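You operate a simulated robot arm through the tools that you are given. There is no shell and no other tool. Be economical: measure what you need, move in short steps, check, and stop when the job is done.

You are at the controls of a simulated two-armed robot. One attempt, no reset.

TASK
Pick up the Thick film roll from the bay 2 with one hand, pass it to the other hand and put it on the second board from the bottom of the store shelf. Set down upright: film roll.

Only the result counts: the job must be done as asked and must still hold three seconds after the hand-in. Knocking over, shifting, dropping, spilling or breaking anything else fails it.

THE ROBOT
Two 7-joint arms with two-finger parallel grippers on one trunk, on a base that drives. Base frame: it is fixed to the floor where the robot stands at the start and does not move with it; the origin is under the middle of the robot, x ahead of it, y to its left, z up. Readings come in mm, degrees, newtons and seconds.
The left shoulder is at the start at [50, 168, 1032], the right one opposite. With the tool pointing down near the work surface each hand reaches from about 200 to 660 mm from the robot's upright axis, wherever it stands, measured 20 degrees to its own side. Places, roughly: film roll [1500, 3000, 750]; second board of the store shelf [4600, 6400, 700]. Payload 1.57 kg a hand.
Tool frame (each hand has its own): the origin (TCP) lies between the finger pads and is the grasp point; the fingertips stand 30 mm ahead of it; z points along the fingers, y is the line along which they close. The gripper opens to 80 mm. The fingers are 17 mm wide and 12 mm thick; the gripper's body (40 by 82 mm) begins 80 mm behind the TCP.
Orientation is that of the tool frame in the base frame, as [roll, pitch, yaw] about the fixed x, y, z axes, in that order (R = Rz(yaw) Ry(pitch) Rx(roll)). With the fingers straight down and closing along the base's y, the tool's x points along the base's -x, its y along +y and its z along -z.

THE INTERFACE
- The arms move only by the tool drive_tool. It takes "left_motion", "right_motion" or both (then of equal length, played together; a hand with none holds still); each is a list of rows, each a list of 7 numbers: the shift along the tool's x, y, z in cm, then the turn, a rotation vector about the tool's x, y, z in degrees, then the closure, from 0 (fully open) to 1 (shut). In form: [[x, y, z, rx, ry, rz, gripper], ...]. A call has 1 to 8 rows; each row shifts and turns the commanded pose from where the row before left it, along the tool's axes as they then stand. Rows are played at 5 a second. More than 50 mm and 8.6 degrees between two rows, or a gripper value outside its range, and nothing of the call is played. Where a pose cannot be reached the arm comes as near as it can. A force on the tool above 40 N (or 10 N above the force at the start of the call, whichever is more), or a blocked arm, ends the call early, and 0.2 s more pass. The fingers move at their own pace (about 45 mm/s each) and stop on an object; they squeeze with about 36 N. The grip force told is the motor's: it shows also when the fingers shut on nothing. Time passes only in rows, and 0.2 s behind the last, so rows that do not move let the fingers close. The reply holds the time, the measured pose of the TCP, the force on the tool along the base axes, the opening and the grip force, in the units named above and with some noise, with the torque about the TCP (base axes, N m) and any sound that the robot's microphone picked up, and new pictures: "show" is both (left out), scene, wrist or none (wrist: the cameras of the hands that moved).
- Cameras (640 x 400 px; columns grow to the right, rows downward): "scene" is now at [128.3, -5.2, 1240.6]; the picture's right is [-0.07, -1.00, 0.00], its down [-0.59, 0.04, -0.81] and it looks along [0.81, -0.06, -0.59] (base axes); focal length 253 px, centre (320, 200). "left" rides on the left gripper at [72, 7, -122] in its tool frame; the picture's right is [-0.09, 1.00, 0.00], its down [-0.84, -0.08, -0.54] and it looks along [-0.54, -0.05, 0.84] (tool axes); focal length 238 px, centre (320, 200). "right" rides on the right gripper at [72, -7, -122] in its tool frame; the picture's right is [0.09, 1.00, 0.00], its down [-0.84, 0.08, -0.54] and it looks along [-0.54, 0.05, 0.84] (tool axes); focal length 238 px, centre (320, 200). There is no depth. A picture from a camera that has moved, and an enlarged one, comes with that camera's place and axes in the base frame and with its lens.
- slide_trunk(by): slides the trunk up (or, below 0, down) by that many mm; the arms and the scene camera ride with it, the base frame stays. It gives what a move gives, with no picture.
- steer(legs): drives the robot by 1 to 6 legs, each [ahead, left, turn to the left] in mm, mm and degrees, along the robot's own axes; the way and the turn of a leg run together, so that a leg with both is an arc; at most 1500 mm and 180 degrees a leg. The arms and the cameras ride along, it lands a little off, and it stops where it bumps. It gives what a move gives, and a new picture of the scene camera.
- turn_head(pan, tilt): turns the head with the scene camera to pan (to the left, within 80 degrees either way) and tilt (down, from -29 to 69), counted from straight ahead of the robot. It gives what a move gives, and a new picture of the scene camera.
- close_up(camera, box): a new picture of the part [left, top, right, bottom] of that camera's present view, enlarged. It takes no simulated time.
- finish_job(): hands the job in; it is judged then, once.

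Go step by step. Nothing tells you exact positions but the pictures and the camera data: compare them with the known pose of the tool, close in by small moves and look again before you grip or let go. The budget is 135 turns and 274 pictures, counting those below and the enlarged ones. Unless the task says otherwise, let go and move clear before handing in, and close with one line.

The tools are called after "Emit:" as a command line: name --argument value ..., lists and objects as JSON in quotes. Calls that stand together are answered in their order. drive_tool: Moves the arms, as the interface text tells. Its arguments: {"type":"object","properties":{"left_motion":{"type":"array"},"right_motion":{"type":"array"},"show":{"type":"string","enum":["both","scene","wrist","none"]}},"required":[]} The other tools are called the same way: slide_trunk (by) slides the trunk up or down; steer (legs) drives the base; turn_head (pan, tilt) turns the head that bears the scene camera; close_up (camera, box) takes an enlarged picture of a part of a camera's view; finish_job () hands the job in.

At the start:

```text
t: 0.0
left_tcp_pos: [492.1, 172.4, 1020.0]
left_tool_rot: [180.0, 0.0, -180.0]
left_force: [-0.2, -1.7, -0.4]
left_moment: [0.0, 0.01, 0.01]
left_grip_width: 80.1
left_grip_force: 0.1
right_tcp_pos: [507.7, -254.3, 975.0]
right_tool_rot: [179.9, 0.1, -179.9]
right_force: [-0.2, 0.4, -0.5]
right_moment: [-0.03, -0.01, 0.0]
right_grip_width: 80.1
right_grip_force: 0.2
trunk travel left (down, up): [-200.0, 243.0]
robot x, y, heading: [-0.9, -1.9, -0.0]
head pan, tilt: [-4.0, 36.1]
```

scene: 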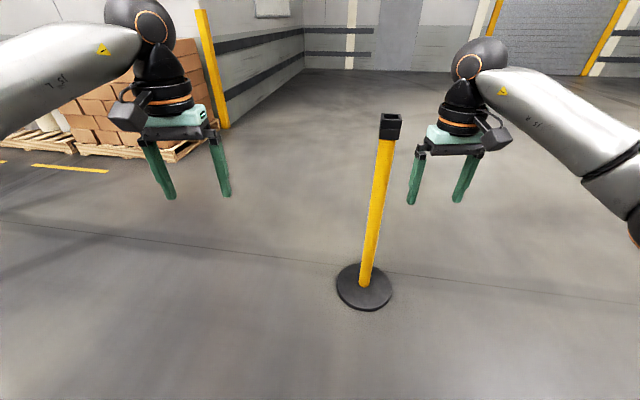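
right: 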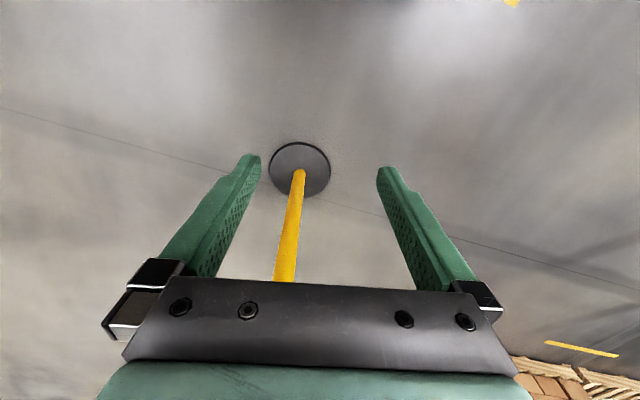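
left: 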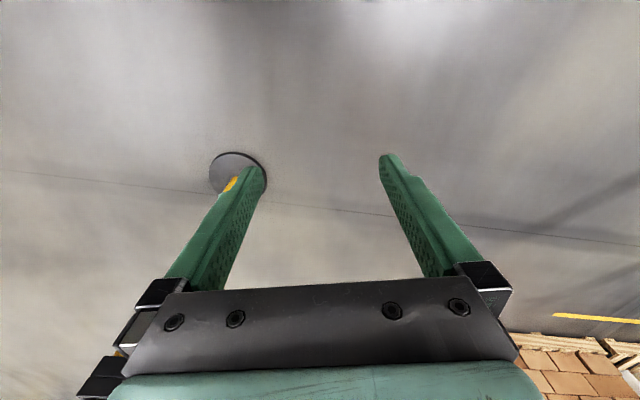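

I see a barrier post ahead, slightly to the right, and pallets to the left. I'll look left, toward the bay at about [1500, 3000], before I drive.

Emit:
turn_head --pan 60 --tilt 15

```text
t: 1.3
left_tcp_pos: [492.9, 174.2, 1019.1]
left_tool_rot: [179.9, -0.1, -179.9]
left_force: [0.3, 1.7, 0.0]
left_moment: [-0.07, 0.0, 0.02]
left_grip_width: 80.1
left_grip_force: 0.1
right_tcp_pos: [508.6, -254.0, 975.0]
right_tool_rot: [-180.0, 0.0, 180.0]
right_force: [0.3, 0.1, -0.8]
right_moment: [0.03, 0.01, -0.02]
right_grip_width: 80.1
right_grip_force: 0.1
trunk travel left (down, up): [-200.0, 243.0]
robot x, y, heading: [-3.7, -0.7, 0.1]
head pan, tilt: [60.0, 15.0]
camera scene: at [87.8, 81.8, 1274.2], right [0.87, -0.5, 0.0], down [-0.13, -0.22, -0.97], along [0.48, 0.84, -0.26], focal length 253 px, centre (320, 200)
```

scene: 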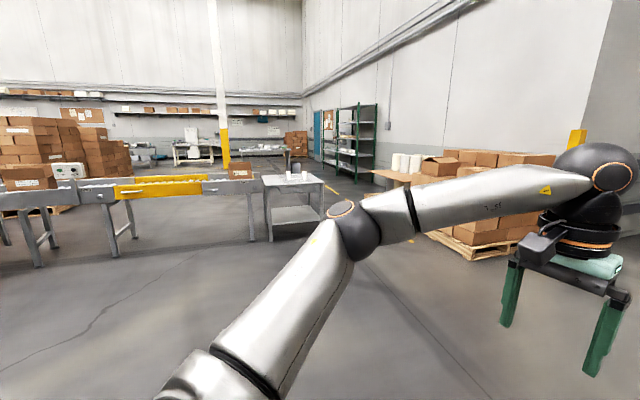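

Emit:
close_up --camera "scene" --box '[230, 130, 350, 250]'

Emit:
close_up --camera "scene" --box '[280, 80, 460, 200]'

```text
3.33 times, centred on (290, 190) of scene
camera zoom: at [87.8, 81.8, 1274.2], right [0.87, -0.5, 0.0], down [-0.13, -0.22, -0.97], along [0.48, 0.84, -0.26], focal length 842 px, centre (420, 233)
```

zoom: 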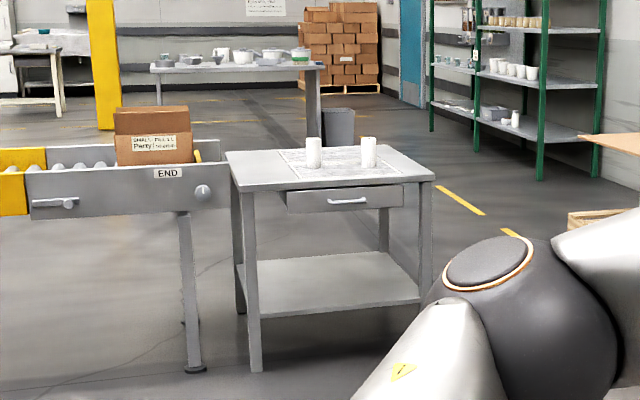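

```text
3.33 times, centred on (370, 140) of scene
camera zoom: at [87.8, 81.8, 1274.2], right [0.87, -0.5, 0.0], down [-0.13, -0.22, -0.97], along [0.48, 0.84, -0.26], focal length 842 px, centre (153, 400)
```

zoom: 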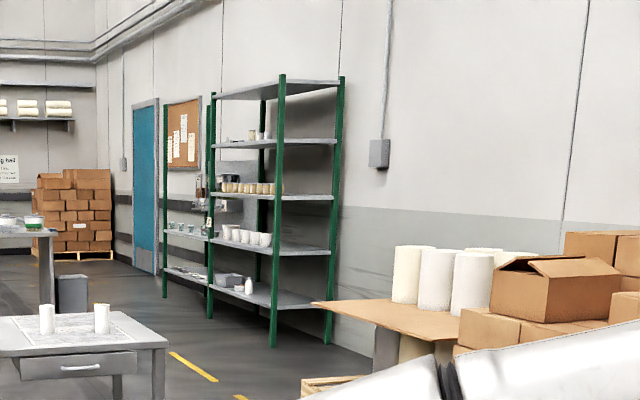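

The table at about [1350, 3050] is turned roughly -13°, and it holds two white rolls. The right one, near [1510, 2940], looks like bay 2. I'll drive closer and check.

Emit:
steer --legs '[[0, 800, 0], [1000, 500, 45]]'

Emit:
turn_head --pan 0 --tilt 20

```text
t: 14.0
left_tcp_pos: [923.6, 2096.0, 1020.8]
left_tool_rot: [-180.0, 0.0, -134.1]
left_force: [0.7, -0.4, -0.8]
left_moment: [-0.01, 0.01, -0.01]
left_grip_width: 79.9
left_grip_force: 0.1
right_tcp_pos: [1241.2, 1810.7, 974.8]
right_tool_rot: [179.9, 0.1, -134.3]
right_force: [-0.3, -0.2, -0.3]
right_moment: [0.01, 0.02, 0.0]
right_grip_width: 79.6
right_grip_force: 0.0
trunk travel left (down, up): [-200.0, 243.0]
robot x, y, heading: [705.0, 1623.2, 45.9]
head pan, tilt: [60.0, 15.0]
cut short: leg 2
camera scene: at [707.8, 1742.2, 1274.2], right [0.96, 0.27, 0.0], down [0.07, -0.25, -0.97], along [-0.26, 0.93, -0.26], focal length 253 px, centre (320, 200)
```

scene: 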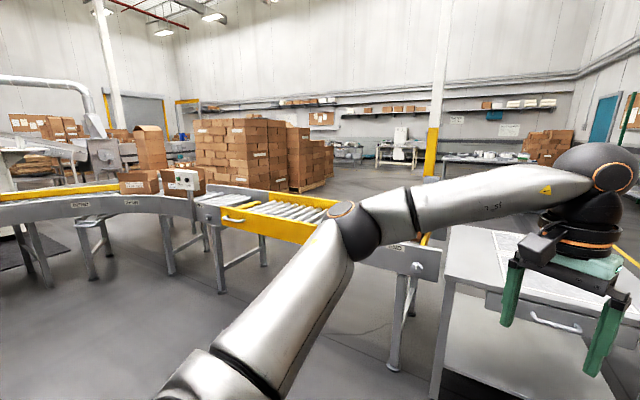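

```text
t: 15.3
left_tcp_pos: [924.9, 2096.6, 1020.3]
left_tool_rot: [179.9, 0.1, -134.1]
left_force: [1.0, -0.2, -0.3]
left_moment: [-0.03, -0.01, -0.02]
left_grip_width: 80.2
left_grip_force: 0.1
right_tcp_pos: [1241.3, 1809.6, 975.6]
right_tool_rot: [-179.9, 0.1, -134.1]
right_force: [0.8, 0.1, -0.7]
right_moment: [0.01, 0.0, 0.02]
right_grip_width: 80.0
right_grip_force: 0.0
trunk travel left (down, up): [-200.0, 243.0]
robot x, y, heading: [701.3, 1621.0, 45.8]
head pan, tilt: [0.0, 20.0]
camera scene: at [798.1, 1719.0, 1266.0], right [0.72, -0.7, 0.0], down [-0.24, -0.25, -0.94], along [0.65, 0.67, -0.34], focal length 253 px, centre (320, 200)
```

scene: 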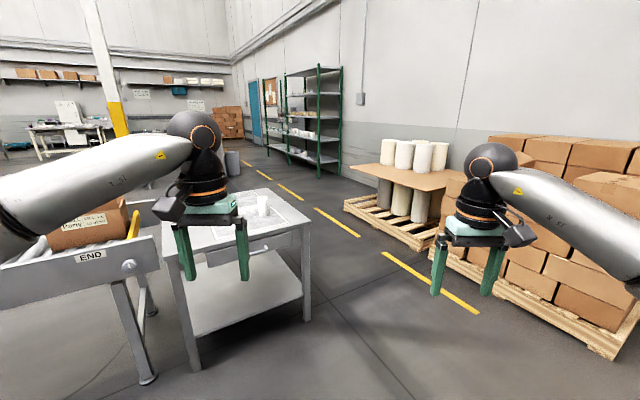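

I'm at about [700, 1620] with heading 46° and nothing looks disturbed. I'll zoom in on the table and the shelf.

Emit:
close_up --camera "scene" --box '[160, 170, 330, 280]'

Emit:
close_up --camera "scene" --box '[250, 60, 360, 185]'

```text
3.64 times, centred on (245, 225) of scene
camera zoom: at [798.1, 1719.0, 1266.0], right [0.72, -0.7, 0.0], down [-0.24, -0.25, -0.94], along [0.65, 0.67, -0.34], focal length 919 px, centre (593, 109)
```

zoom: 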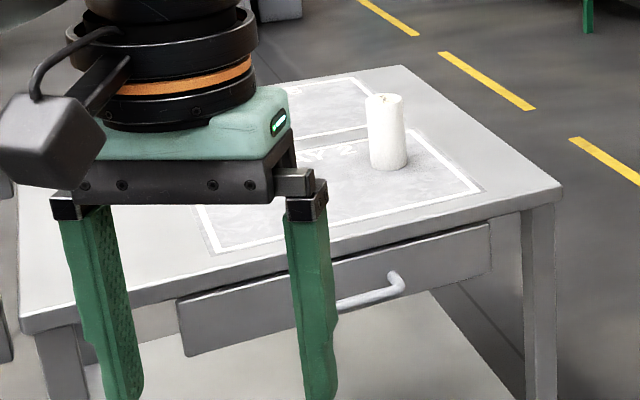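

```text
3.20 times, centred on (305, 122) of scene
camera zoom: at [798.1, 1719.0, 1266.0], right [0.72, -0.7, 0.0], down [-0.24, -0.25, -0.94], along [0.65, 0.67, -0.34], focal length 809 px, centre (368, 448)
```

zoom: 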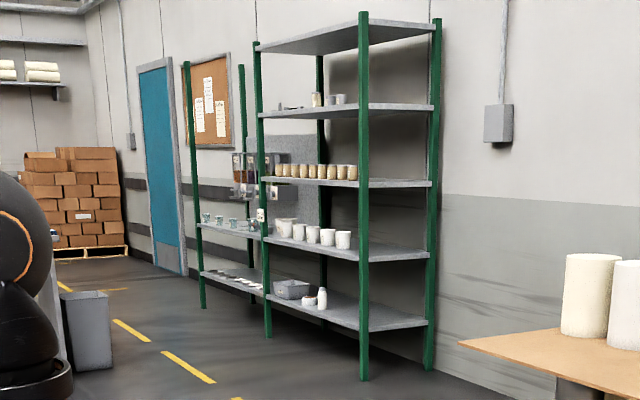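

Emit:
steer --legs '[[1071, -701, 0], [0, 0, 121]]'

Emit:
turn_head --pan -30 --tilt 25

```text
t: 26.9
left_tcp_pos: [1438.8, 1861.5, 1021.0]
left_tool_rot: [180.0, 0.0, -13.0]
left_force: [-0.3, -0.5, -0.1]
left_moment: [-0.01, 0.01, -0.04]
left_grip_width: 79.8
left_grip_force: 0.1
right_tcp_pos: [1520.0, 2279.4, 975.4]
right_tool_rot: [180.0, -0.1, -13.2]
right_force: [0.0, 0.2, -0.5]
right_moment: [0.02, -0.01, -0.02]
right_grip_width: 80.0
right_grip_force: 0.1
trunk travel left (down, up): [-200.0, 243.0]
robot x, y, heading: [1958.4, 1917.2, 166.7]
head pan, tilt: [0.0, 20.0]
camera scene: at [1828.9, 1948.0, 1266.0], right [0.23, 0.97, 0.0], down [0.33, -0.08, -0.94], along [-0.92, 0.21, -0.34], focal length 253 px, centre (320, 200)
```

scene: 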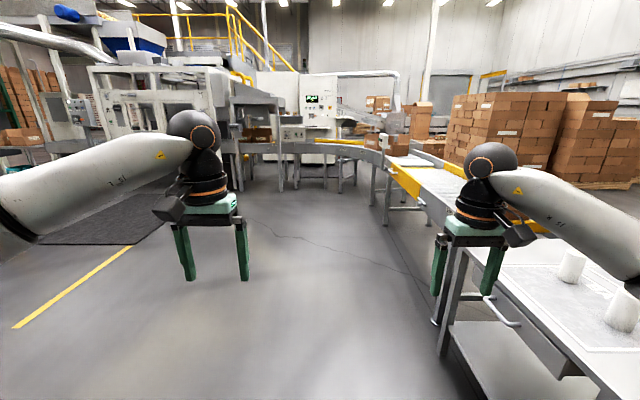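

```text
t: 27.9
left_tcp_pos: [1438.7, 1861.0, 1020.2]
left_tool_rot: [179.9, 0.0, -13.0]
left_force: [-0.1, 0.2, 0.3]
left_moment: [0.03, 0.04, 0.0]
left_grip_width: 80.0
left_grip_force: 0.1
right_tcp_pos: [1519.4, 2280.7, 975.1]
right_tool_rot: [-179.9, 0.0, -13.2]
right_force: [-0.3, 0.2, -0.1]
right_moment: [-0.01, 0.0, -0.04]
right_grip_width: 79.8
right_grip_force: 0.0
trunk travel left (down, up): [-200.0, 243.0]
robot x, y, heading: [1957.8, 1915.7, 167.0]
head pan, tilt: [-30.0, 25.0]
camera scene: at [1852.3, 1989.9, 1258.0], right [0.68, 0.73, 0.0], down [0.31, -0.29, -0.91], along [-0.66, 0.62, -0.42], focal length 253 px, centre (320, 200)
```

scene: 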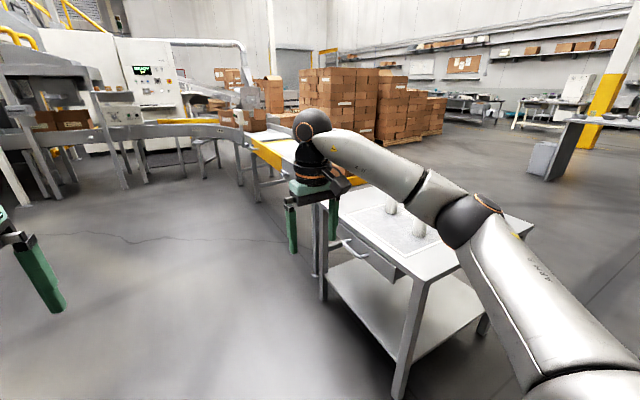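

Emit:
steer --legs '[[60, -880, 0]]'

Emit:
turn_head --pan 0 --tilt 45

```text
t: 35.9
left_tcp_pos: [1581.2, 2723.6, 1019.7]
left_tool_rot: [-180.0, 0.0, -13.2]
left_force: [-0.6, -0.2, -1.0]
left_moment: [0.0, 0.0, 0.0]
left_grip_width: 80.2
left_grip_force: 0.0
right_tcp_pos: [1662.1, 3144.7, 974.6]
right_tool_rot: [-180.0, 0.1, -13.4]
right_force: [0.2, 0.6, -0.7]
right_moment: [0.0, -0.01, 0.01]
right_grip_width: 80.1
right_grip_force: 0.0
trunk travel left (down, up): [-200.0, 243.0]
robot x, y, heading: [2099.6, 2779.1, 166.8]
head pan, tilt: [-30.0, 25.0]
camera scene: at [1993.3, 2853.0, 1257.9], right [0.69, 0.73, 0.0], down [0.31, -0.29, -0.91], along [-0.66, 0.62, -0.42], focal length 253 px, centre (320, 200)
```

scene: 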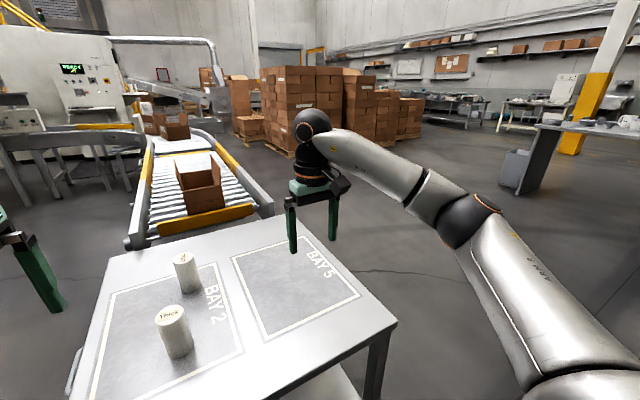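

```text
t: 36.8
left_tcp_pos: [1578.6, 2724.7, 1019.2]
left_tool_rot: [-180.0, 0.0, -13.1]
left_force: [-0.2, 0.5, -0.1]
left_moment: [0.02, 0.01, -0.01]
left_grip_width: 79.8
left_grip_force: 0.1
right_tcp_pos: [1662.0, 3143.4, 975.7]
right_tool_rot: [180.0, 0.0, -13.3]
right_force: [-0.3, 0.4, 0.7]
right_moment: [-0.04, -0.02, 0.0]
right_grip_width: 80.0
right_grip_force: 0.1
trunk travel left (down, up): [-200.0, 243.0]
robot x, y, heading: [2096.2, 2780.7, 166.6]
head pan, tilt: [0.0, 45.0]
camera scene: at [1981.2, 2808.5, 1227.4], right [0.23, 0.97, 0.0], down [0.69, -0.16, -0.71], along [-0.69, 0.16, -0.71], focal length 253 px, centre (320, 200)
```

scene: 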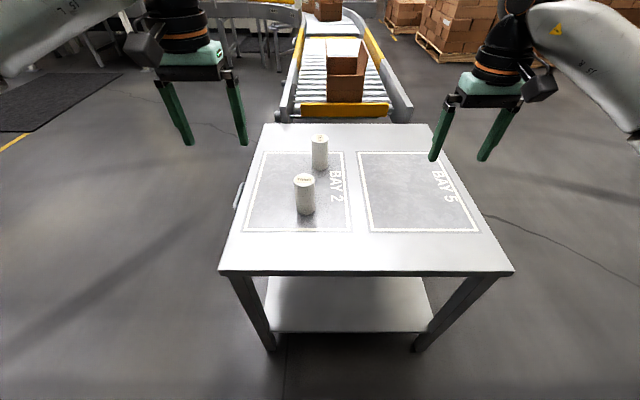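

Both rolls stand in bay 2 and have labels on top, so I'll read those.

Emit:
close_up --camera "scene" --box '[275, 120, 355, 220]'

Emit:
turn_head --pan 10 --tilt 45

```text
4.00 times, centred on (315, 170) of scene
camera zoom: at [1981.2, 2808.5, 1227.4], right [0.23, 0.97, 0.0], down [0.69, -0.16, -0.71], along [-0.69, 0.16, -0.71], focal length 1011 px, centre (340, 320)
```

zoom: 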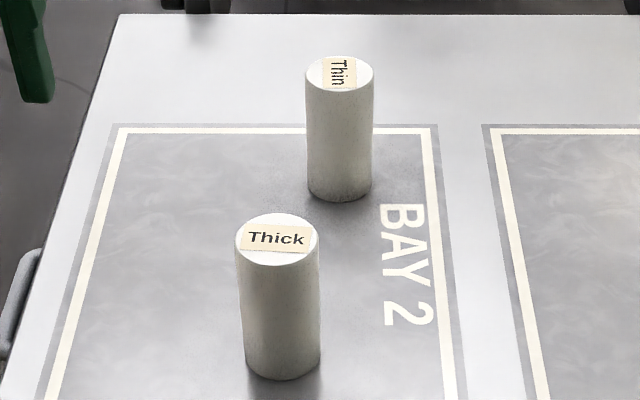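

```text
t: 37.6
left_tcp_pos: [1578.1, 2724.3, 1021.1]
left_tool_rot: [-179.9, 0.0, -13.1]
left_force: [-0.5, -0.5, 1.0]
left_moment: [0.02, 0.0, 0.01]
left_grip_width: 80.1
left_grip_force: 0.0
right_tcp_pos: [1662.5, 3144.1, 975.0]
right_tool_rot: [180.0, 0.0, -13.3]
right_force: [0.6, 0.2, 0.7]
right_moment: [-0.01, 0.01, 0.0]
right_grip_width: 79.9
right_grip_force: 0.0
trunk travel left (down, up): [-200.0, 243.0]
robot x, y, heading: [2098.2, 2780.1, 166.8]
head pan, tilt: [10.0, 45.0]
camera scene: at [1979.2, 2794.5, 1227.4], right [0.06, 1.0, 0.0], down [0.71, -0.04, -0.71], along [-0.71, 0.04, -0.71], focal length 253 px, centre (320, 200)
```

scene: 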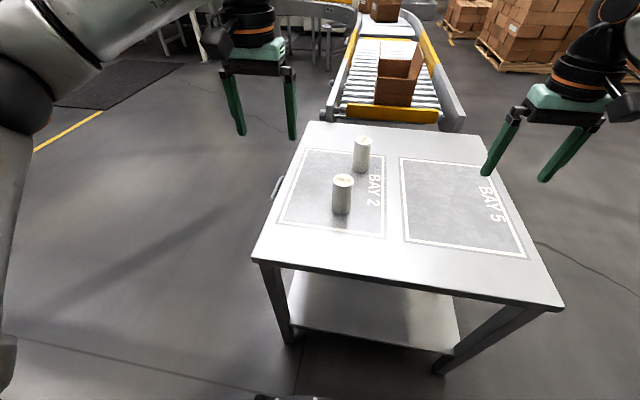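

The near roll is labelled "Thick", at about [1489, 2884] with its base near z 690 and its top near 805. I'll shift the base so it comes under the left hand, which will pick from above. The right hand will take it over at a slant.

Emit:
steer --legs '[[50, -120, 0]]'

Emit:
turn_head --pan 10 --tilt 50

```text
t: 39.3
left_tcp_pos: [1558.0, 2851.1, 1019.6]
left_tool_rot: [-180.0, 0.0, -13.2]
left_force: [-0.1, 0.4, 0.1]
left_moment: [0.0, -0.01, -0.03]
left_grip_width: 80.2
left_grip_force: 0.0
right_tcp_pos: [1641.1, 3271.5, 975.1]
right_tool_rot: [-180.0, 0.0, -13.3]
right_force: [-0.6, -0.3, -0.5]
right_moment: [-0.01, 0.01, 0.02]
right_grip_width: 80.0
right_grip_force: 0.1
trunk travel left (down, up): [-200.0, 243.0]
robot x, y, heading: [2079.5, 2906.5, 166.8]
head pan, tilt: [10.0, 45.0]
camera scene: at [1958.8, 2921.7, 1227.3], right [0.06, 1.0, 0.0], down [0.71, -0.04, -0.71], along [-0.71, 0.04, -0.71], focal length 253 px, centre (320, 200)
```

scene: 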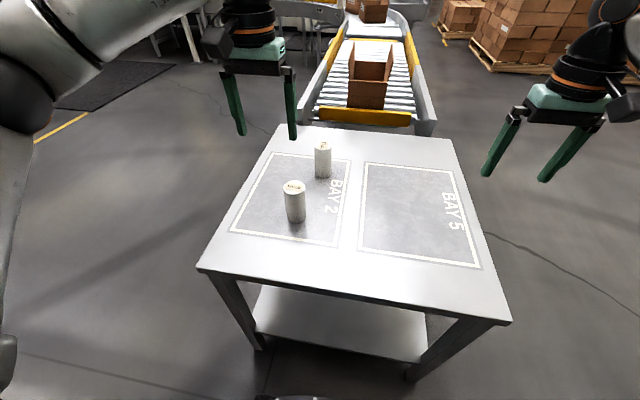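

```text
t: 39.9
left_tcp_pos: [1557.5, 2850.5, 1020.6]
left_tool_rot: [-180.0, -0.1, -13.2]
left_force: [-0.5, 0.3, 0.6]
left_moment: [-0.02, -0.03, 0.01]
left_grip_width: 80.0
left_grip_force: 0.0
right_tcp_pos: [1642.0, 3270.9, 975.8]
right_tool_rot: [-180.0, 0.0, -13.3]
right_force: [0.3, -0.3, -0.7]
right_moment: [-0.01, -0.04, 0.01]
right_grip_width: 80.1
right_grip_force: 0.0
trunk travel left (down, up): [-200.0, 243.0]
robot x, y, heading: [2078.8, 2904.4, 166.7]
head pan, tilt: [10.0, 50.0]
camera scene: at [1963.1, 2921.3, 1220.5], right [0.06, 1.0, 0.0], down [0.76, -0.04, -0.64], along [-0.64, 0.04, -0.77], focal length 253 px, centre (320, 200)
```

scene: 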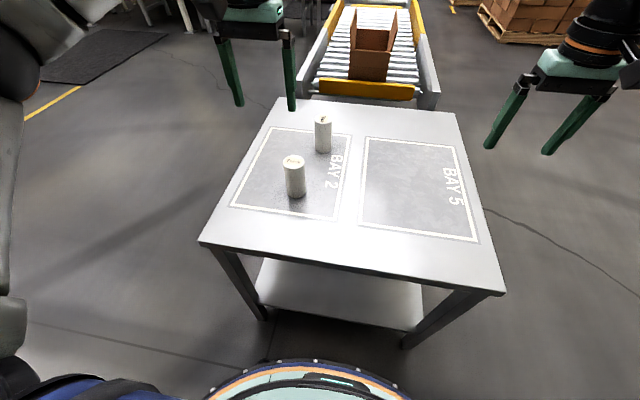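

Emit:
drive_tool --left_motion '[[-2.5, -0.6, 4, 0, 0, 0, 0], [-2.5, -0.6, 4, 0, 0, 0, 0], [-2.4, -0.5, 4, 0, 0, 0, 0], [0, 0, 0, 0, 0, 0, 0]]'

```text
t: 40.9
left_tcp_pos: [1491.0, 2884.0, 902.6]
left_tool_rot: [-180.0, -0.1, -13.3]
left_force: [0.5, -0.1, 0.0]
left_moment: [-0.03, 0.0, 0.0]
left_grip_width: 80.1
left_grip_force: 0.0
right_tcp_pos: [1641.8, 3271.0, 974.8]
right_tool_rot: [179.9, 0.0, -13.3]
right_force: [0.7, -0.1, -0.7]
right_moment: [0.02, -0.01, 0.02]
right_grip_width: 80.1
right_grip_force: 0.0
trunk travel left (down, up): [-200.0, 243.0]
robot x, y, heading: [2074.4, 2905.7, 166.5]
head pan, tilt: [10.0, 50.0]
camera scene: at [1963.1, 2921.2, 1220.5], right [0.06, 1.0, 0.0], down [0.76, -0.04, -0.64], along [-0.64, 0.04, -0.77], focal length 253 px, centre (320, 200)
camera left: at [1560.8, 2861.1, 1022.7], right [-0.32, -0.95, 0.0], down [-0.8, 0.27, 0.54], along [-0.51, 0.17, -0.84], focal length 238 px, centre (320, 200)
```

scene: 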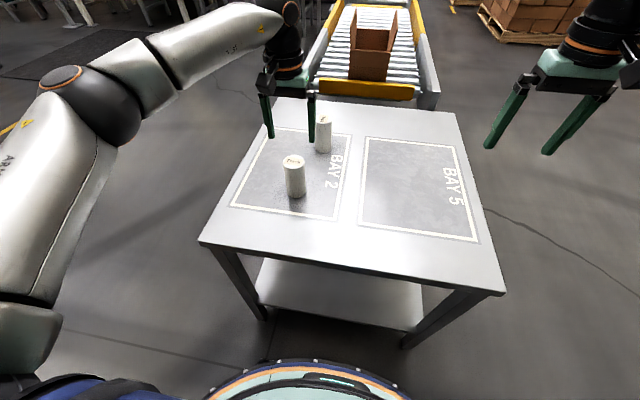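
left: 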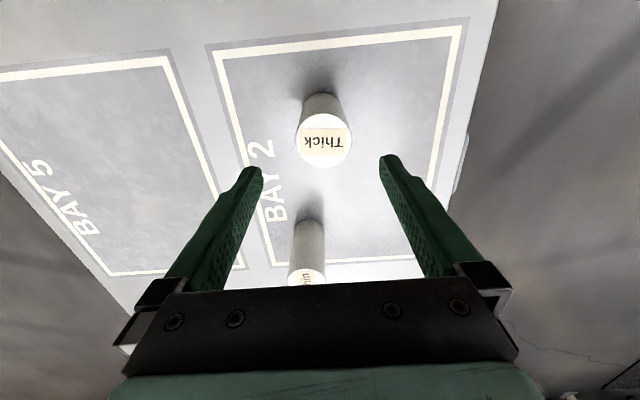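

The left hand is centred over the Thick roll. I'll lower it to grip the top part of the roll.

Emit:
drive_tool --left_motion '[[-0.1, 0.1, 3.8, 0, 0, 0, 0], [-0.1, 0, 3.8, 0, 0, 0, 0], [0, 0, 3.8, 0, 0, 0, 0], [0, 0, 0, 0, 0, 0, 0]]'

```text
t: 41.9
left_tcp_pos: [1487.6, 2884.3, 786.5]
left_tool_rot: [-180.0, 0.0, -13.3]
left_force: [-0.2, 0.1, -0.1]
left_moment: [0.0, -0.02, -0.01]
left_grip_width: 80.0
left_grip_force: 0.0
right_tcp_pos: [1642.0, 3271.2, 975.6]
right_tool_rot: [-179.9, 0.0, -13.2]
right_force: [-0.3, -0.6, 0.2]
right_moment: [-0.04, 0.0, 0.01]
right_grip_width: 79.6
right_grip_force: 0.0
trunk travel left (down, up): [-200.0, 243.0]
robot x, y, heading: [2079.3, 2907.3, 166.9]
head pan, tilt: [10.0, 50.0]
camera scene: at [1963.1, 2921.2, 1220.5], right [0.06, 1.0, 0.0], down [0.76, -0.04, -0.64], along [-0.64, 0.04, -0.77], focal length 253 px, centre (320, 200)
camera left: at [1557.5, 2862.0, 907.3], right [-0.32, -0.95, 0.0], down [-0.8, 0.27, 0.54], along [-0.51, 0.17, -0.84], focal length 238 px, centre (320, 200)
```

scene: 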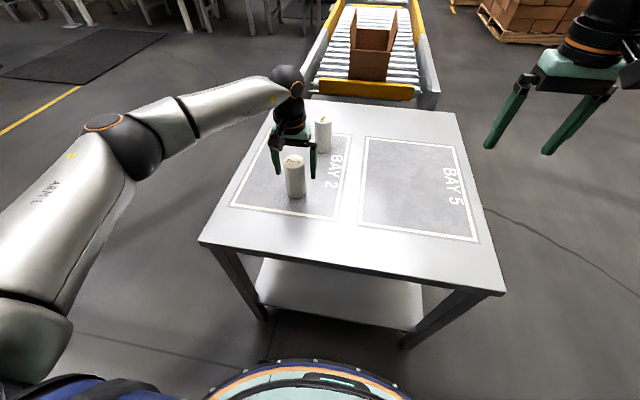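
left: 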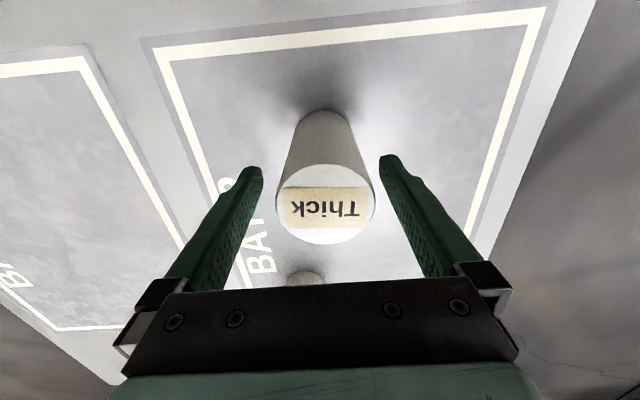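

Emit:
drive_tool --left_motion '[[0, 0, 0, 0, 0, 0, 1], [0, 0, 0, 0, 0, 0, 1], [0, 0, 0, 0, 0, 0, 1], [0, 0, 0, 0, 0, 0, 1], [0, 0, 0, 0, 0, 0, 1]]' --show "wrist"

```text
t: 43.1
left_tcp_pos: [1487.1, 2884.3, 787.4]
left_tool_rot: [-180.0, 0.0, -13.2]
left_force: [-0.1, -0.2, -0.1]
left_moment: [0.01, 0.07, 0.03]
left_grip_width: 54.1
left_grip_force: 36.0
right_tcp_pos: [1641.1, 3271.0, 975.5]
right_tool_rot: [180.0, -0.1, -13.3]
right_force: [0.9, -1.2, -0.5]
right_moment: [0.0, -0.02, 0.0]
right_grip_width: 79.8
right_grip_force: 0.1
trunk travel left (down, up): [-200.0, 243.0]
robot x, y, heading: [2075.9, 2908.2, 166.7]
head pan, tilt: [10.0, 50.0]
camera left: at [1557.6, 2862.1, 907.7], right [-0.32, -0.95, 0.0], down [-0.8, 0.27, 0.54], along [-0.51, 0.17, -0.84], focal length 238 px, centre (320, 200)
```

left: 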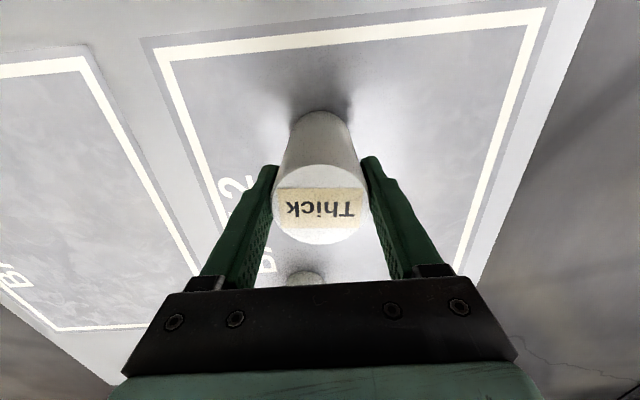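

The roll is gripped at 54 mm. I'll lift it 24 cm straight up.

Emit:
drive_tool --left_motion '[[0, 0, -2, 0, 0, 0, 1], [0, 0, -4, 0, 0, 0, 1], [0, 0, -4, 0, 0, 0, 1], [0, 0, -4, 0, 0, 0, 1], [0, 0, -4, 0, 0, 0, 1], [0, 0, -4, 0, 0, 0, 1], [0, 0, -2, 0, 0, 0, 1]]'

```text
t: 44.7
left_tcp_pos: [1487.8, 2885.0, 1027.9]
left_tool_rot: [179.9, -0.1, -13.1]
left_force: [-0.5, -0.8, -1.8]
left_moment: [0.0, 0.01, -0.02]
left_grip_width: 54.0
left_grip_force: 35.9
right_tcp_pos: [1642.3, 3271.1, 976.6]
right_tool_rot: [180.0, 0.0, -13.3]
right_force: [0.0, -0.2, 0.9]
right_moment: [0.0, 0.02, -0.01]
right_grip_width: 80.0
right_grip_force: 0.1
trunk travel left (down, up): [-200.0, 243.0]
robot x, y, heading: [2076.5, 2908.7, 166.9]
head pan, tilt: [10.0, 50.0]
camera scene: at [1963.1, 2921.3, 1220.4], right [0.06, 1.0, 0.0], down [0.76, -0.04, -0.64], along [-0.64, 0.04, -0.77], focal length 253 px, centre (320, 200)
camera left: at [1557.4, 2861.2, 1148.0], right [-0.32, -0.95, 0.0], down [-0.8, 0.27, 0.54], along [-0.51, 0.17, -0.84], focal length 238 px, centre (320, 200)
```

scene: 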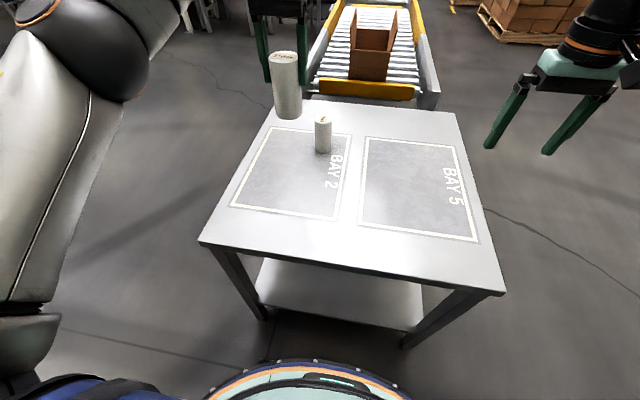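
left: 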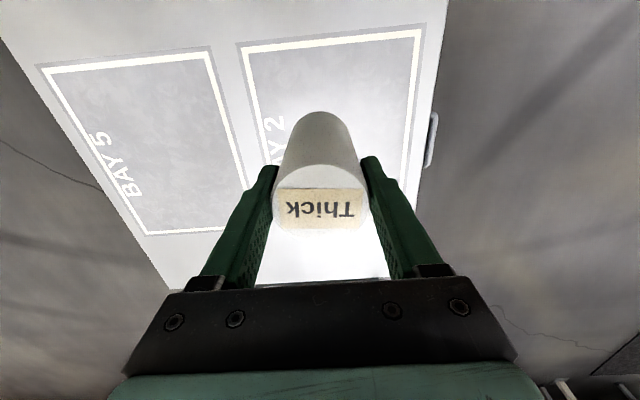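

The roll is held well clear of the table. I'll bring it toward the centre with the left hand and slant the right tool about 50° forward at the same time.

Emit:
drive_tool --left_motion '[[0.3, -2.9, 0, 0, 0, 0, 1], [0.3, -2.9, 0, 0, 0, 0, 1], [0.3, -3, 0, 0, 0, 0, 1], [0.3, -3, 0, 0, 0, 0, 1], [0.3, -3, 0, 0, 0, 0, 1], [0.3, -2.9, 0, 0, 0, 0, 1], [0, 0, 0, 0, 0, 0, 1]]' --right_motion '[[1.5, 0, -2.5, 0, -8.3, 0, 0], [1.5, 0, -2.5, 0, -8.3, 0, 0], [0, 0, -2.5, 0, -8.3, 0, 0], [0, 0, 0, 0, -8.3, 0, 0], [0, 0, 0, 0, -8.3, 0, 0], [0, 0, 0, 0, -8.3, 0, 0], [0, 0, 0, 0, 0, 0, 0]]'

```text
t: 46.3
left_tcp_pos: [1548.9, 3030.6, 1023.5]
left_tool_rot: [-179.9, 0.1, -13.2]
left_force: [-0.2, -0.8, -0.8]
left_moment: [-0.02, -0.01, 0.0]
left_grip_width: 54.1
left_grip_force: 36.2
left hand out of reach, approached as far as the arm can: row 5, 6
right_tcp_pos: [1681.1, 3262.5, 1046.4]
right_tool_rot: [-180.0, 49.9, -13.3]
right_force: [0.6, 0.1, 0.5]
right_moment: [0.01, 0.0, -0.01]
right_grip_width: 80.0
right_grip_force: 0.0
trunk travel left (down, up): [-200.0, 243.0]
robot x, y, heading: [2075.2, 2904.0, 166.9]
head pan, tilt: [10.0, 50.0]
camera scene: at [1963.0, 2921.4, 1220.4], right [0.06, 1.0, 0.0], down [0.76, -0.04, -0.64], along [-0.64, 0.04, -0.77], focal length 253 px, centre (320, 200)
camera right: at [1817.4, 3236.3, 1070.9], right [-0.17, -0.98, -0.07], down [-0.14, -0.05, 0.99], along [-0.98, 0.18, -0.13], focal length 238 px, centre (320, 200)
camera left: at [1619.2, 3007.3, 1144.2], right [-0.32, -0.95, 0.0], down [-0.8, 0.27, 0.54], along [-0.52, 0.17, -0.84], focal length 238 px, centre (320, 200)
```

scene: 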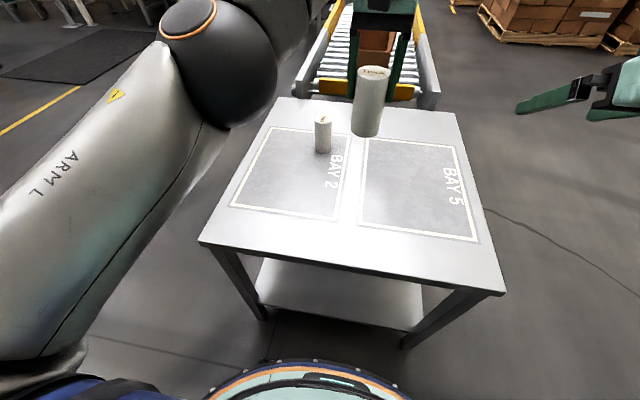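
right: 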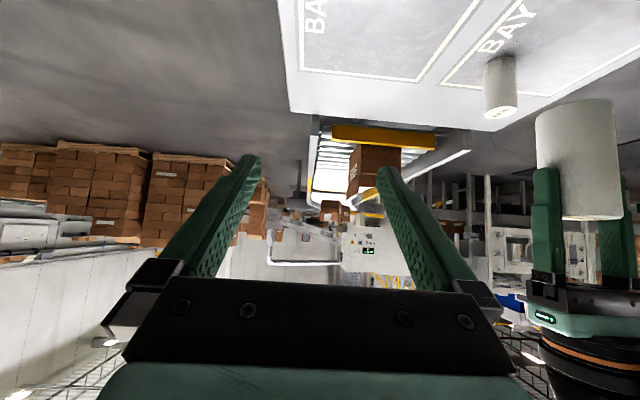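
left: 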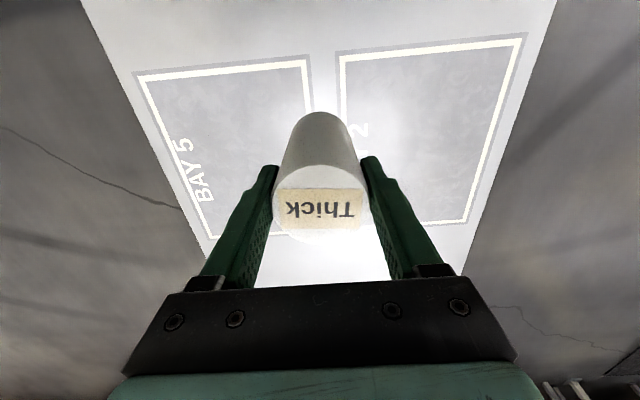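

Emit:
drive_tool --right_motion '[[1.6, 0, -0.9, 0, 0, 0, 0], [1.6, 0, -0.9, 0, 0, 0, 0], [0, 0, 0, 0, -8.3, 0, 0], [0, 4.3, 0, 0, 0, 0, 0], [0, 4.3, 0, 0, 0, 0, 0], [0, 4.3, 0, 0, 0, 0, 0], [0, 4.3, 0, 0, 0, 0, 0], [0, 4.2, 0, 0, 0, 0, 0]]'

```text
t: 48.1
left_tcp_pos: [1549.1, 3028.4, 1024.3]
left_tool_rot: [-179.9, 0.1, -13.2]
left_force: [1.4, -0.1, -1.1]
left_moment: [-0.04, 0.01, -0.02]
left_grip_width: 54.2
left_grip_force: 36.4
right_tcp_pos: [1667.3, 3042.1, 1034.5]
right_tool_rot: [180.0, 58.2, -13.4]
right_force: [0.3, 0.1, -0.3]
right_moment: [0.02, 0.02, -0.01]
right_grip_width: 80.0
right_grip_force: 0.1
trunk travel left (down, up): [-200.0, 243.0]
robot x, y, heading: [2079.0, 2907.1, 166.6]
head pan, tilt: [10.0, 50.0]
camera scene: at [1963.0, 2920.9, 1220.4], right [0.06, 1.0, 0.0], down [0.76, -0.04, -0.64], along [-0.64, 0.04, -0.77], focal length 253 px, centre (320, 200)
camera right: at [1805.3, 3015.8, 1038.6], right [-0.18, -0.98, -0.08], down [0.0, -0.08, 1.0], along [-0.98, 0.18, 0.02], focal length 238 px, centre (320, 200)
```

scene: 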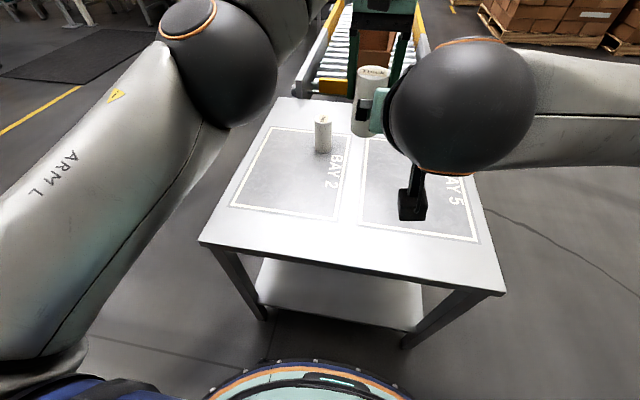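
right: 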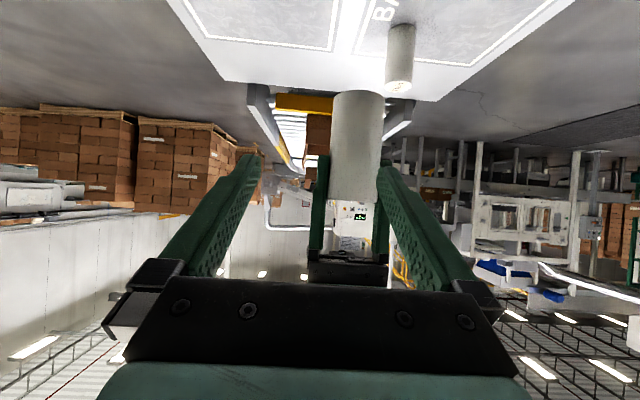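

Emit:
drive_tool --right_motion '[[0, 2, 0, 0, 0, 0, 0], [0, 1.9, 0, 0, 0, 0, 0], [0, 0, 3, 0, 0, 0, 0], [0, 0, 3, 0, 0, 0, 0], [0, 0, 0, 0, 0, 0, 0]]'

```text
t: 49.3
left_tcp_pos: [1548.0, 3029.8, 1024.8]
left_tool_rot: [180.0, 0.1, -13.2]
left_force: [-0.3, -0.2, -1.8]
left_moment: [0.01, -0.01, 0.03]
left_grip_width: 54.1
left_grip_force: 36.5
right_tcp_pos: [1607.8, 3018.2, 1003.4]
right_tool_rot: [179.9, 58.1, -13.2]
right_force: [-0.3, 0.4, -0.1]
right_moment: [0.02, 0.0, -0.04]
right_grip_width: 79.9
right_grip_force: 0.0
trunk travel left (down, up): [-200.0, 243.0]
robot x, y, heading: [2075.8, 2910.5, 166.8]
head pan, tilt: [10.0, 50.0]
camera scene: at [1963.0, 2921.3, 1220.4], right [0.06, 1.0, 0.0], down [0.76, -0.04, -0.64], along [-0.64, 0.04, -0.77], focal length 253 px, centre (320, 200)
camera right: at [1745.7, 2992.4, 1006.3], right [-0.18, -0.98, -0.08], down [0.0, -0.08, 1.0], along [-0.98, 0.18, 0.01], focal length 238 px, centre (320, 200)
```

scene: 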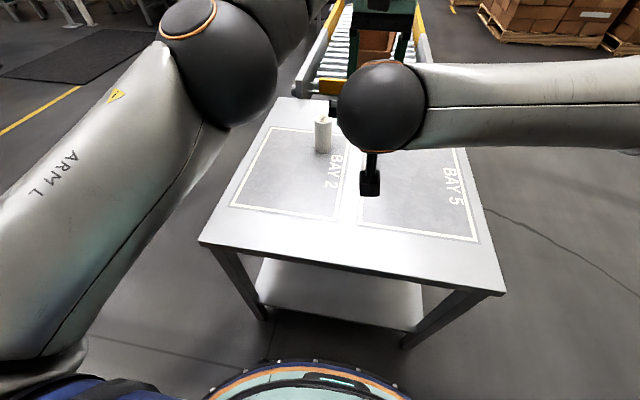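
right: 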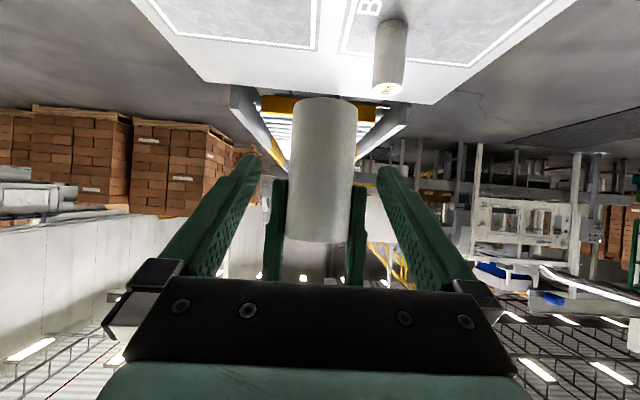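

Emit:
drive_tool --right_motion '[[0, 0.1, 2.4, 0, 0, 0, 0], [0, 0.1, 2.4, 0, 0, 0, 0], [0, 0, 2.4, 0, 0, 0, 0], [0, 0, 0, 0, 0, 0, 0]]'

```text
t: 50.3
left_tcp_pos: [1548.7, 3029.6, 1025.0]
left_tool_rot: [-180.0, 0.1, -13.2]
left_force: [-0.3, 0.5, -1.7]
left_moment: [-0.01, 0.01, -0.04]
left_grip_width: 54.1
left_grip_force: 35.9
right_tcp_pos: [1547.7, 3031.9, 964.0]
right_tool_rot: [179.9, 58.0, -13.3]
right_force: [0.4, -0.2, -0.1]
right_moment: [-0.03, -0.03, 0.01]
right_grip_width: 80.0
right_grip_force: 0.1
trunk travel left (down, up): [-200.0, 243.0]
robot x, y, heading: [2078.6, 2905.0, 166.7]
head pan, tilt: [10.0, 50.0]
camera scene: at [1963.0, 2921.3, 1220.4], right [0.06, 1.0, 0.0], down [0.76, -0.04, -0.64], along [-0.64, 0.04, -0.77], focal length 253 px, centre (320, 200)
camera right: at [1685.6, 3004.9, 968.2], right [-0.18, -0.98, -0.08], down [0.0, -0.08, 1.0], along [-0.98, 0.18, 0.01], focal length 238 px, centre (320, 200)
```

scene: 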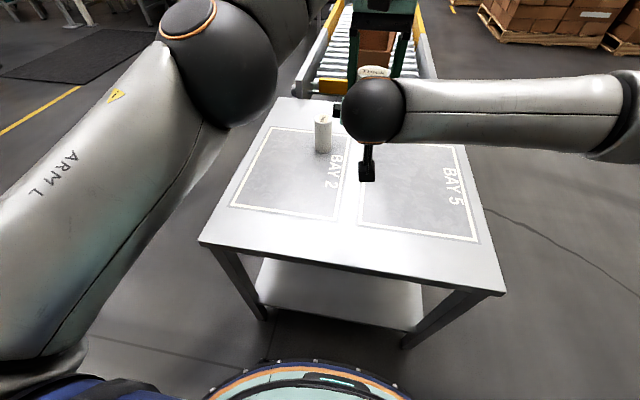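
right: 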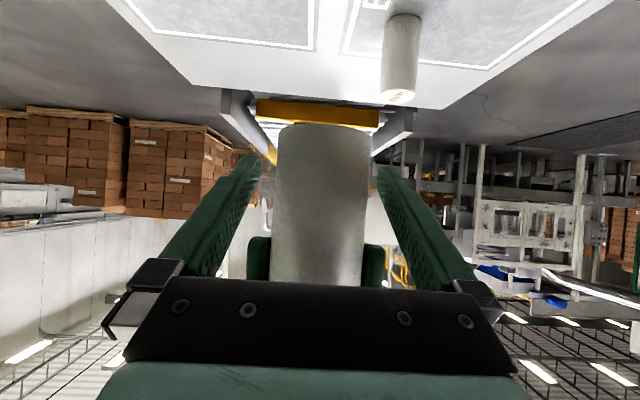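

The right hand straddles the lower part of the roll. I'll close it.

Emit:
drive_tool --right_motion '[[0, 0, 0, 0, 0, 0, 1], [0, 0, 0, 0, 0, 0, 1], [0, 0, 0, 0, 0, 0, 1], [0, 0, 0, 0, 0, 0, 1], [0, 0, 0, 0, 0, 0, 1]]' --show "wrist"

```text
t: 51.5
left_tcp_pos: [1549.3, 3031.3, 1024.7]
left_tool_rot: [-179.9, 0.0, -13.2]
left_force: [2.9, 4.4, 0.1]
left_moment: [0.24, -0.13, 0.1]
left_grip_width: 54.2
left_grip_force: 35.5
right_tcp_pos: [1547.7, 3030.7, 964.3]
right_tool_rot: [180.0, 58.0, -13.4]
right_force: [-2.4, -4.8, -0.1]
right_moment: [0.04, 0.03, -0.05]
right_grip_width: 54.1
right_grip_force: 36.3
trunk travel left (down, up): [-200.0, 243.0]
robot x, y, heading: [2080.1, 2904.2, 166.6]
head pan, tilt: [10.0, 50.0]
camera right: at [1685.9, 3004.7, 968.3], right [-0.18, -0.98, -0.08], down [0.0, -0.08, 1.0], along [-0.98, 0.18, 0.01], focal length 238 px, centre (320, 200)
```

right: 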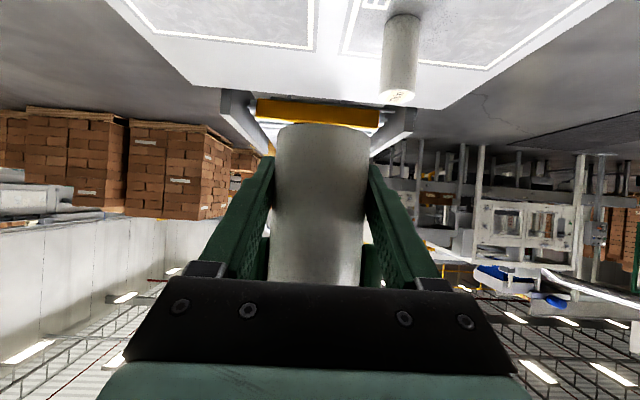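

Both hands hold it with only a small load between them. Now the left opens and rises clear.

Emit:
drive_tool --left_motion '[[0, 0, 0, 0, 0, 0, 0], [0, 0, 0, 0, 0, 0, 0], [0, 0, 0, 0, 0, 0, 0], [0, 0, -3, 0, 0, 0, 0], [0, 0, -4, 0, 0, 0, 0], [0, 3, -2, 0, 0, 0, 0], [0, 4, 0, 0, 0, 0, 0], [0, 4, 0, 0, 0, 0, 0]]' --right_motion '[[0, 0, 0, 0, 0, 0, 1], [0, 0, 0, 0, 0, 0, 1], [0, 0, 0, 0, 0, 0, 1], [0, 0, 0, 0, 0, 0, 1], [0, 0, 0, 0, 0, 0, 1], [0, 0, 0, 0, 0, 0, 1], [0, 0, 0, 0, 0, 0, 1], [0, 0, 0, 0, 0, 0, 1]]'

```text
t: 53.3
left_tcp_pos: [1545.6, 2903.7, 1104.1]
left_tool_rot: [179.9, 0.0, -13.2]
left_force: [-0.4, -0.3, 0.2]
left_moment: [0.0, 0.0, -0.01]
left_grip_width: 80.1
left_grip_force: 0.1
left hand out of reach, approached as far as the arm can: row 4, 5
right_tcp_pos: [1548.0, 3031.0, 965.0]
right_tool_rot: [-180.0, 58.1, -13.3]
right_force: [0.3, 0.7, 0.1]
right_moment: [-0.03, 0.01, 0.01]
right_grip_width: 54.0
right_grip_force: 35.7
trunk travel left (down, up): [-200.0, 243.0]
robot x, y, heading: [2078.3, 2903.1, 167.0]
head pan, tilt: [10.0, 50.0]
camera scene: at [1962.9, 2920.9, 1220.4], right [0.06, 1.0, 0.0], down [0.76, -0.04, -0.64], along [-0.64, 0.04, -0.77], focal length 253 px, centre (320, 200)
camera right: at [1685.8, 3004.6, 968.4], right [-0.18, -0.98, -0.08], down [0.0, -0.08, 1.0], along [-0.98, 0.18, 0.01], focal length 238 px, centre (320, 200)
camera left: at [1615.4, 2881.6, 1224.5], right [-0.32, -0.95, 0.0], down [-0.8, 0.27, 0.54], along [-0.51, 0.17, -0.84], focal length 238 px, centre (320, 200)
```

scene: 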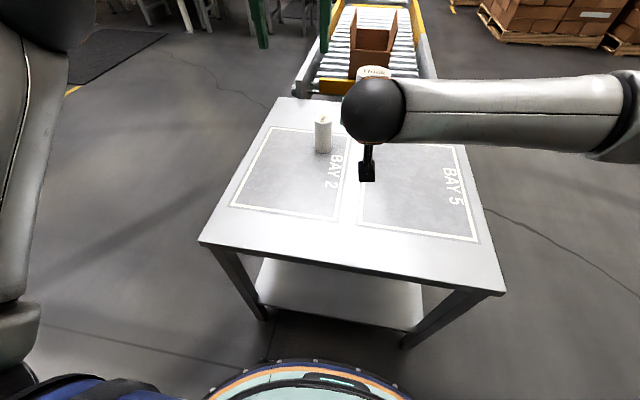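
right: 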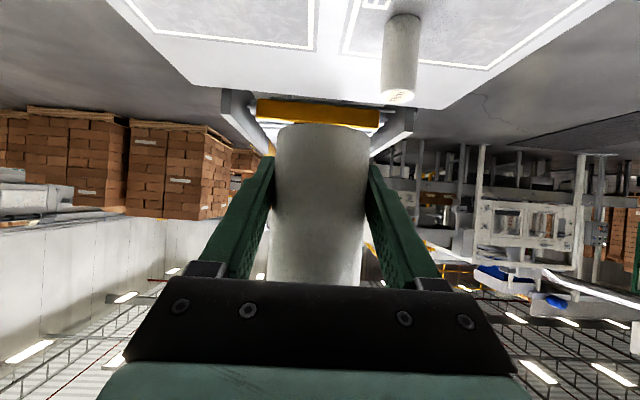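
left: 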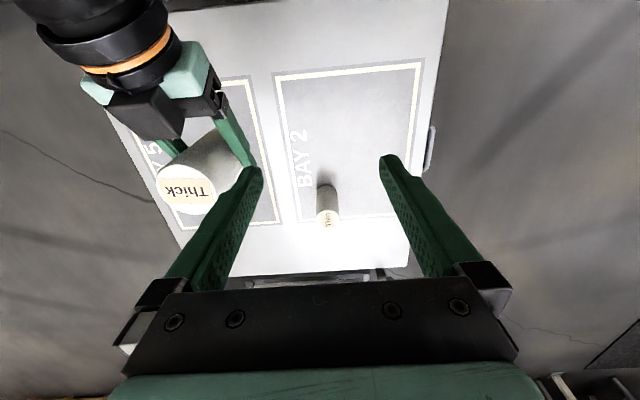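

Handover is done, so the right hand holds the roll alone. I'll tuck the left hand back and pull the right in a little for driving.

Emit:
drive_tool --left_motion '[[4, 2, 0, 0, 0, 0, 0], [4, 2, 0, 0, 0, 0, 0], [4, 2, 0, 0, 0, 0, 0], [4, 2, 0, 0, 0, 0, 0], [4, 0, 0, 0, 0, 0, 0], [4, 0, 0, 0, 0, 0, 0]]' --right_motion '[[1.6, -2, -2.5, 0, 0, 0, 1], [1.6, -2, -2.5, 0, 0, 0, 1], [1.6, -2, -2.5, 0, 0, 0, 1], [1.6, -2, -2.5, 0, 0, 0, 1], [0, -3, 0, 0, 0, 0, 1], [0, -3, 0, 0, 0, 0, 1]]' --show "scene"

Emit:
steer --legs '[[-300, 0, 0]]'

Emit:
turn_head --pan -80 --tilt 10

```text
t: 54.7
left_tcp_pos: [1761.7, 2769.4, 1102.3]
left_tool_rot: [-180.0, 0.1, -13.2]
left_force: [-0.4, -0.2, 1.3]
left_moment: [-0.01, 0.0, 0.01]
left_grip_width: 80.0
left_grip_force: 0.0
right_tcp_pos: [1694.1, 3141.8, 964.8]
right_tool_rot: [179.9, 58.1, -13.3]
right_force: [0.3, -0.8, -0.4]
right_moment: [0.0, -0.02, -0.02]
right_grip_width: 53.9
right_grip_force: 35.6
trunk travel left (down, up): [-200.0, 243.0]
robot x, y, heading: [2078.0, 2906.7, 166.9]
head pan, tilt: [10.0, 50.0]
camera scene: at [1963.4, 2921.5, 1220.5], right [0.06, 1.0, 0.0], down [0.76, -0.04, -0.64], along [-0.64, 0.04, -0.77], focal length 253 px, centre (320, 200)
```

scene: 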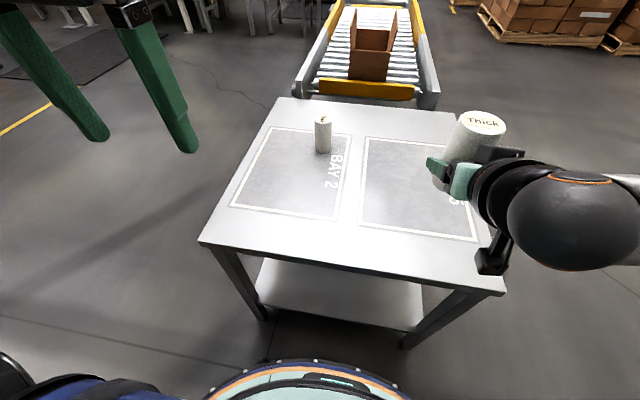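

```text
t: 56.8
left_tcp_pos: [2052.8, 2701.1, 1104.6]
left_tool_rot: [-180.0, 0.0, -13.2]
left_force: [-0.6, 0.1, 0.7]
left_moment: [-0.02, 0.02, 0.02]
left_grip_width: 80.1
left_grip_force: 0.0
right_tcp_pos: [1988.2, 3073.0, 965.0]
right_tool_rot: [-179.9, 58.0, -13.4]
right_force: [0.1, 0.0, 0.8]
right_moment: [0.02, -0.01, -0.02]
right_grip_width: 54.1
right_grip_force: 35.8
trunk travel left (down, up): [-200.0, 243.0]
robot x, y, heading: [2371.9, 2839.8, 166.5]
head pan, tilt: [10.0, 50.0]
camera scene: at [2255.2, 2852.3, 1220.5], right [0.06, 1.0, 0.0], down [0.76, -0.05, -0.64], along [-0.64, 0.04, -0.77], focal length 253 px, centre (320, 200)
```

scene: 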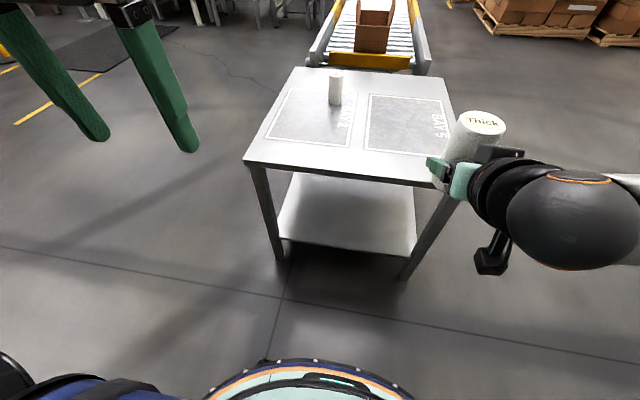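

```text
t: 58.4
left_tcp_pos: [2052.4, 2701.1, 1103.2]
left_tool_rot: [180.0, -0.1, -13.2]
left_force: [-0.9, 0.0, -0.6]
left_moment: [0.01, -0.02, -0.01]
left_grip_width: 79.8
left_grip_force: 0.1
right_tcp_pos: [1986.6, 3072.2, 963.2]
right_tool_rot: [-180.0, 58.2, -13.4]
right_force: [-0.3, -0.2, -0.8]
right_moment: [-0.03, -0.02, 0.03]
right_grip_width: 54.3
right_grip_force: 36.7
trunk travel left (down, up): [-200.0, 243.0]
robot x, y, heading: [2370.5, 2838.3, 166.6]
head pan, tilt: [-80.0, 10.0]
camera scene: at [2337.2, 2940.7, 1282.3], right [1.0, -0.06, 0.0], down [-0.01, -0.17, -0.98], along [0.06, 0.98, -0.17], focal length 253 px, centre (320, 200)
```

scene: 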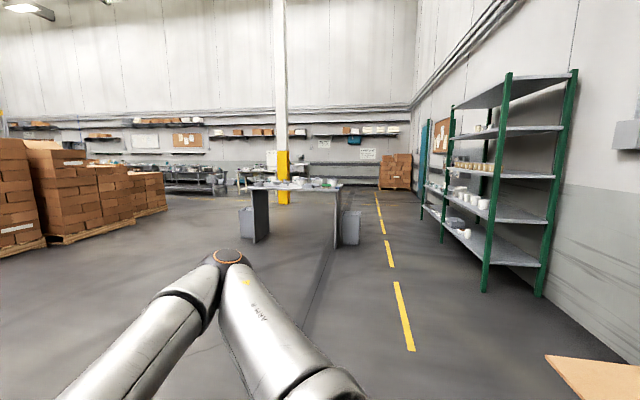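

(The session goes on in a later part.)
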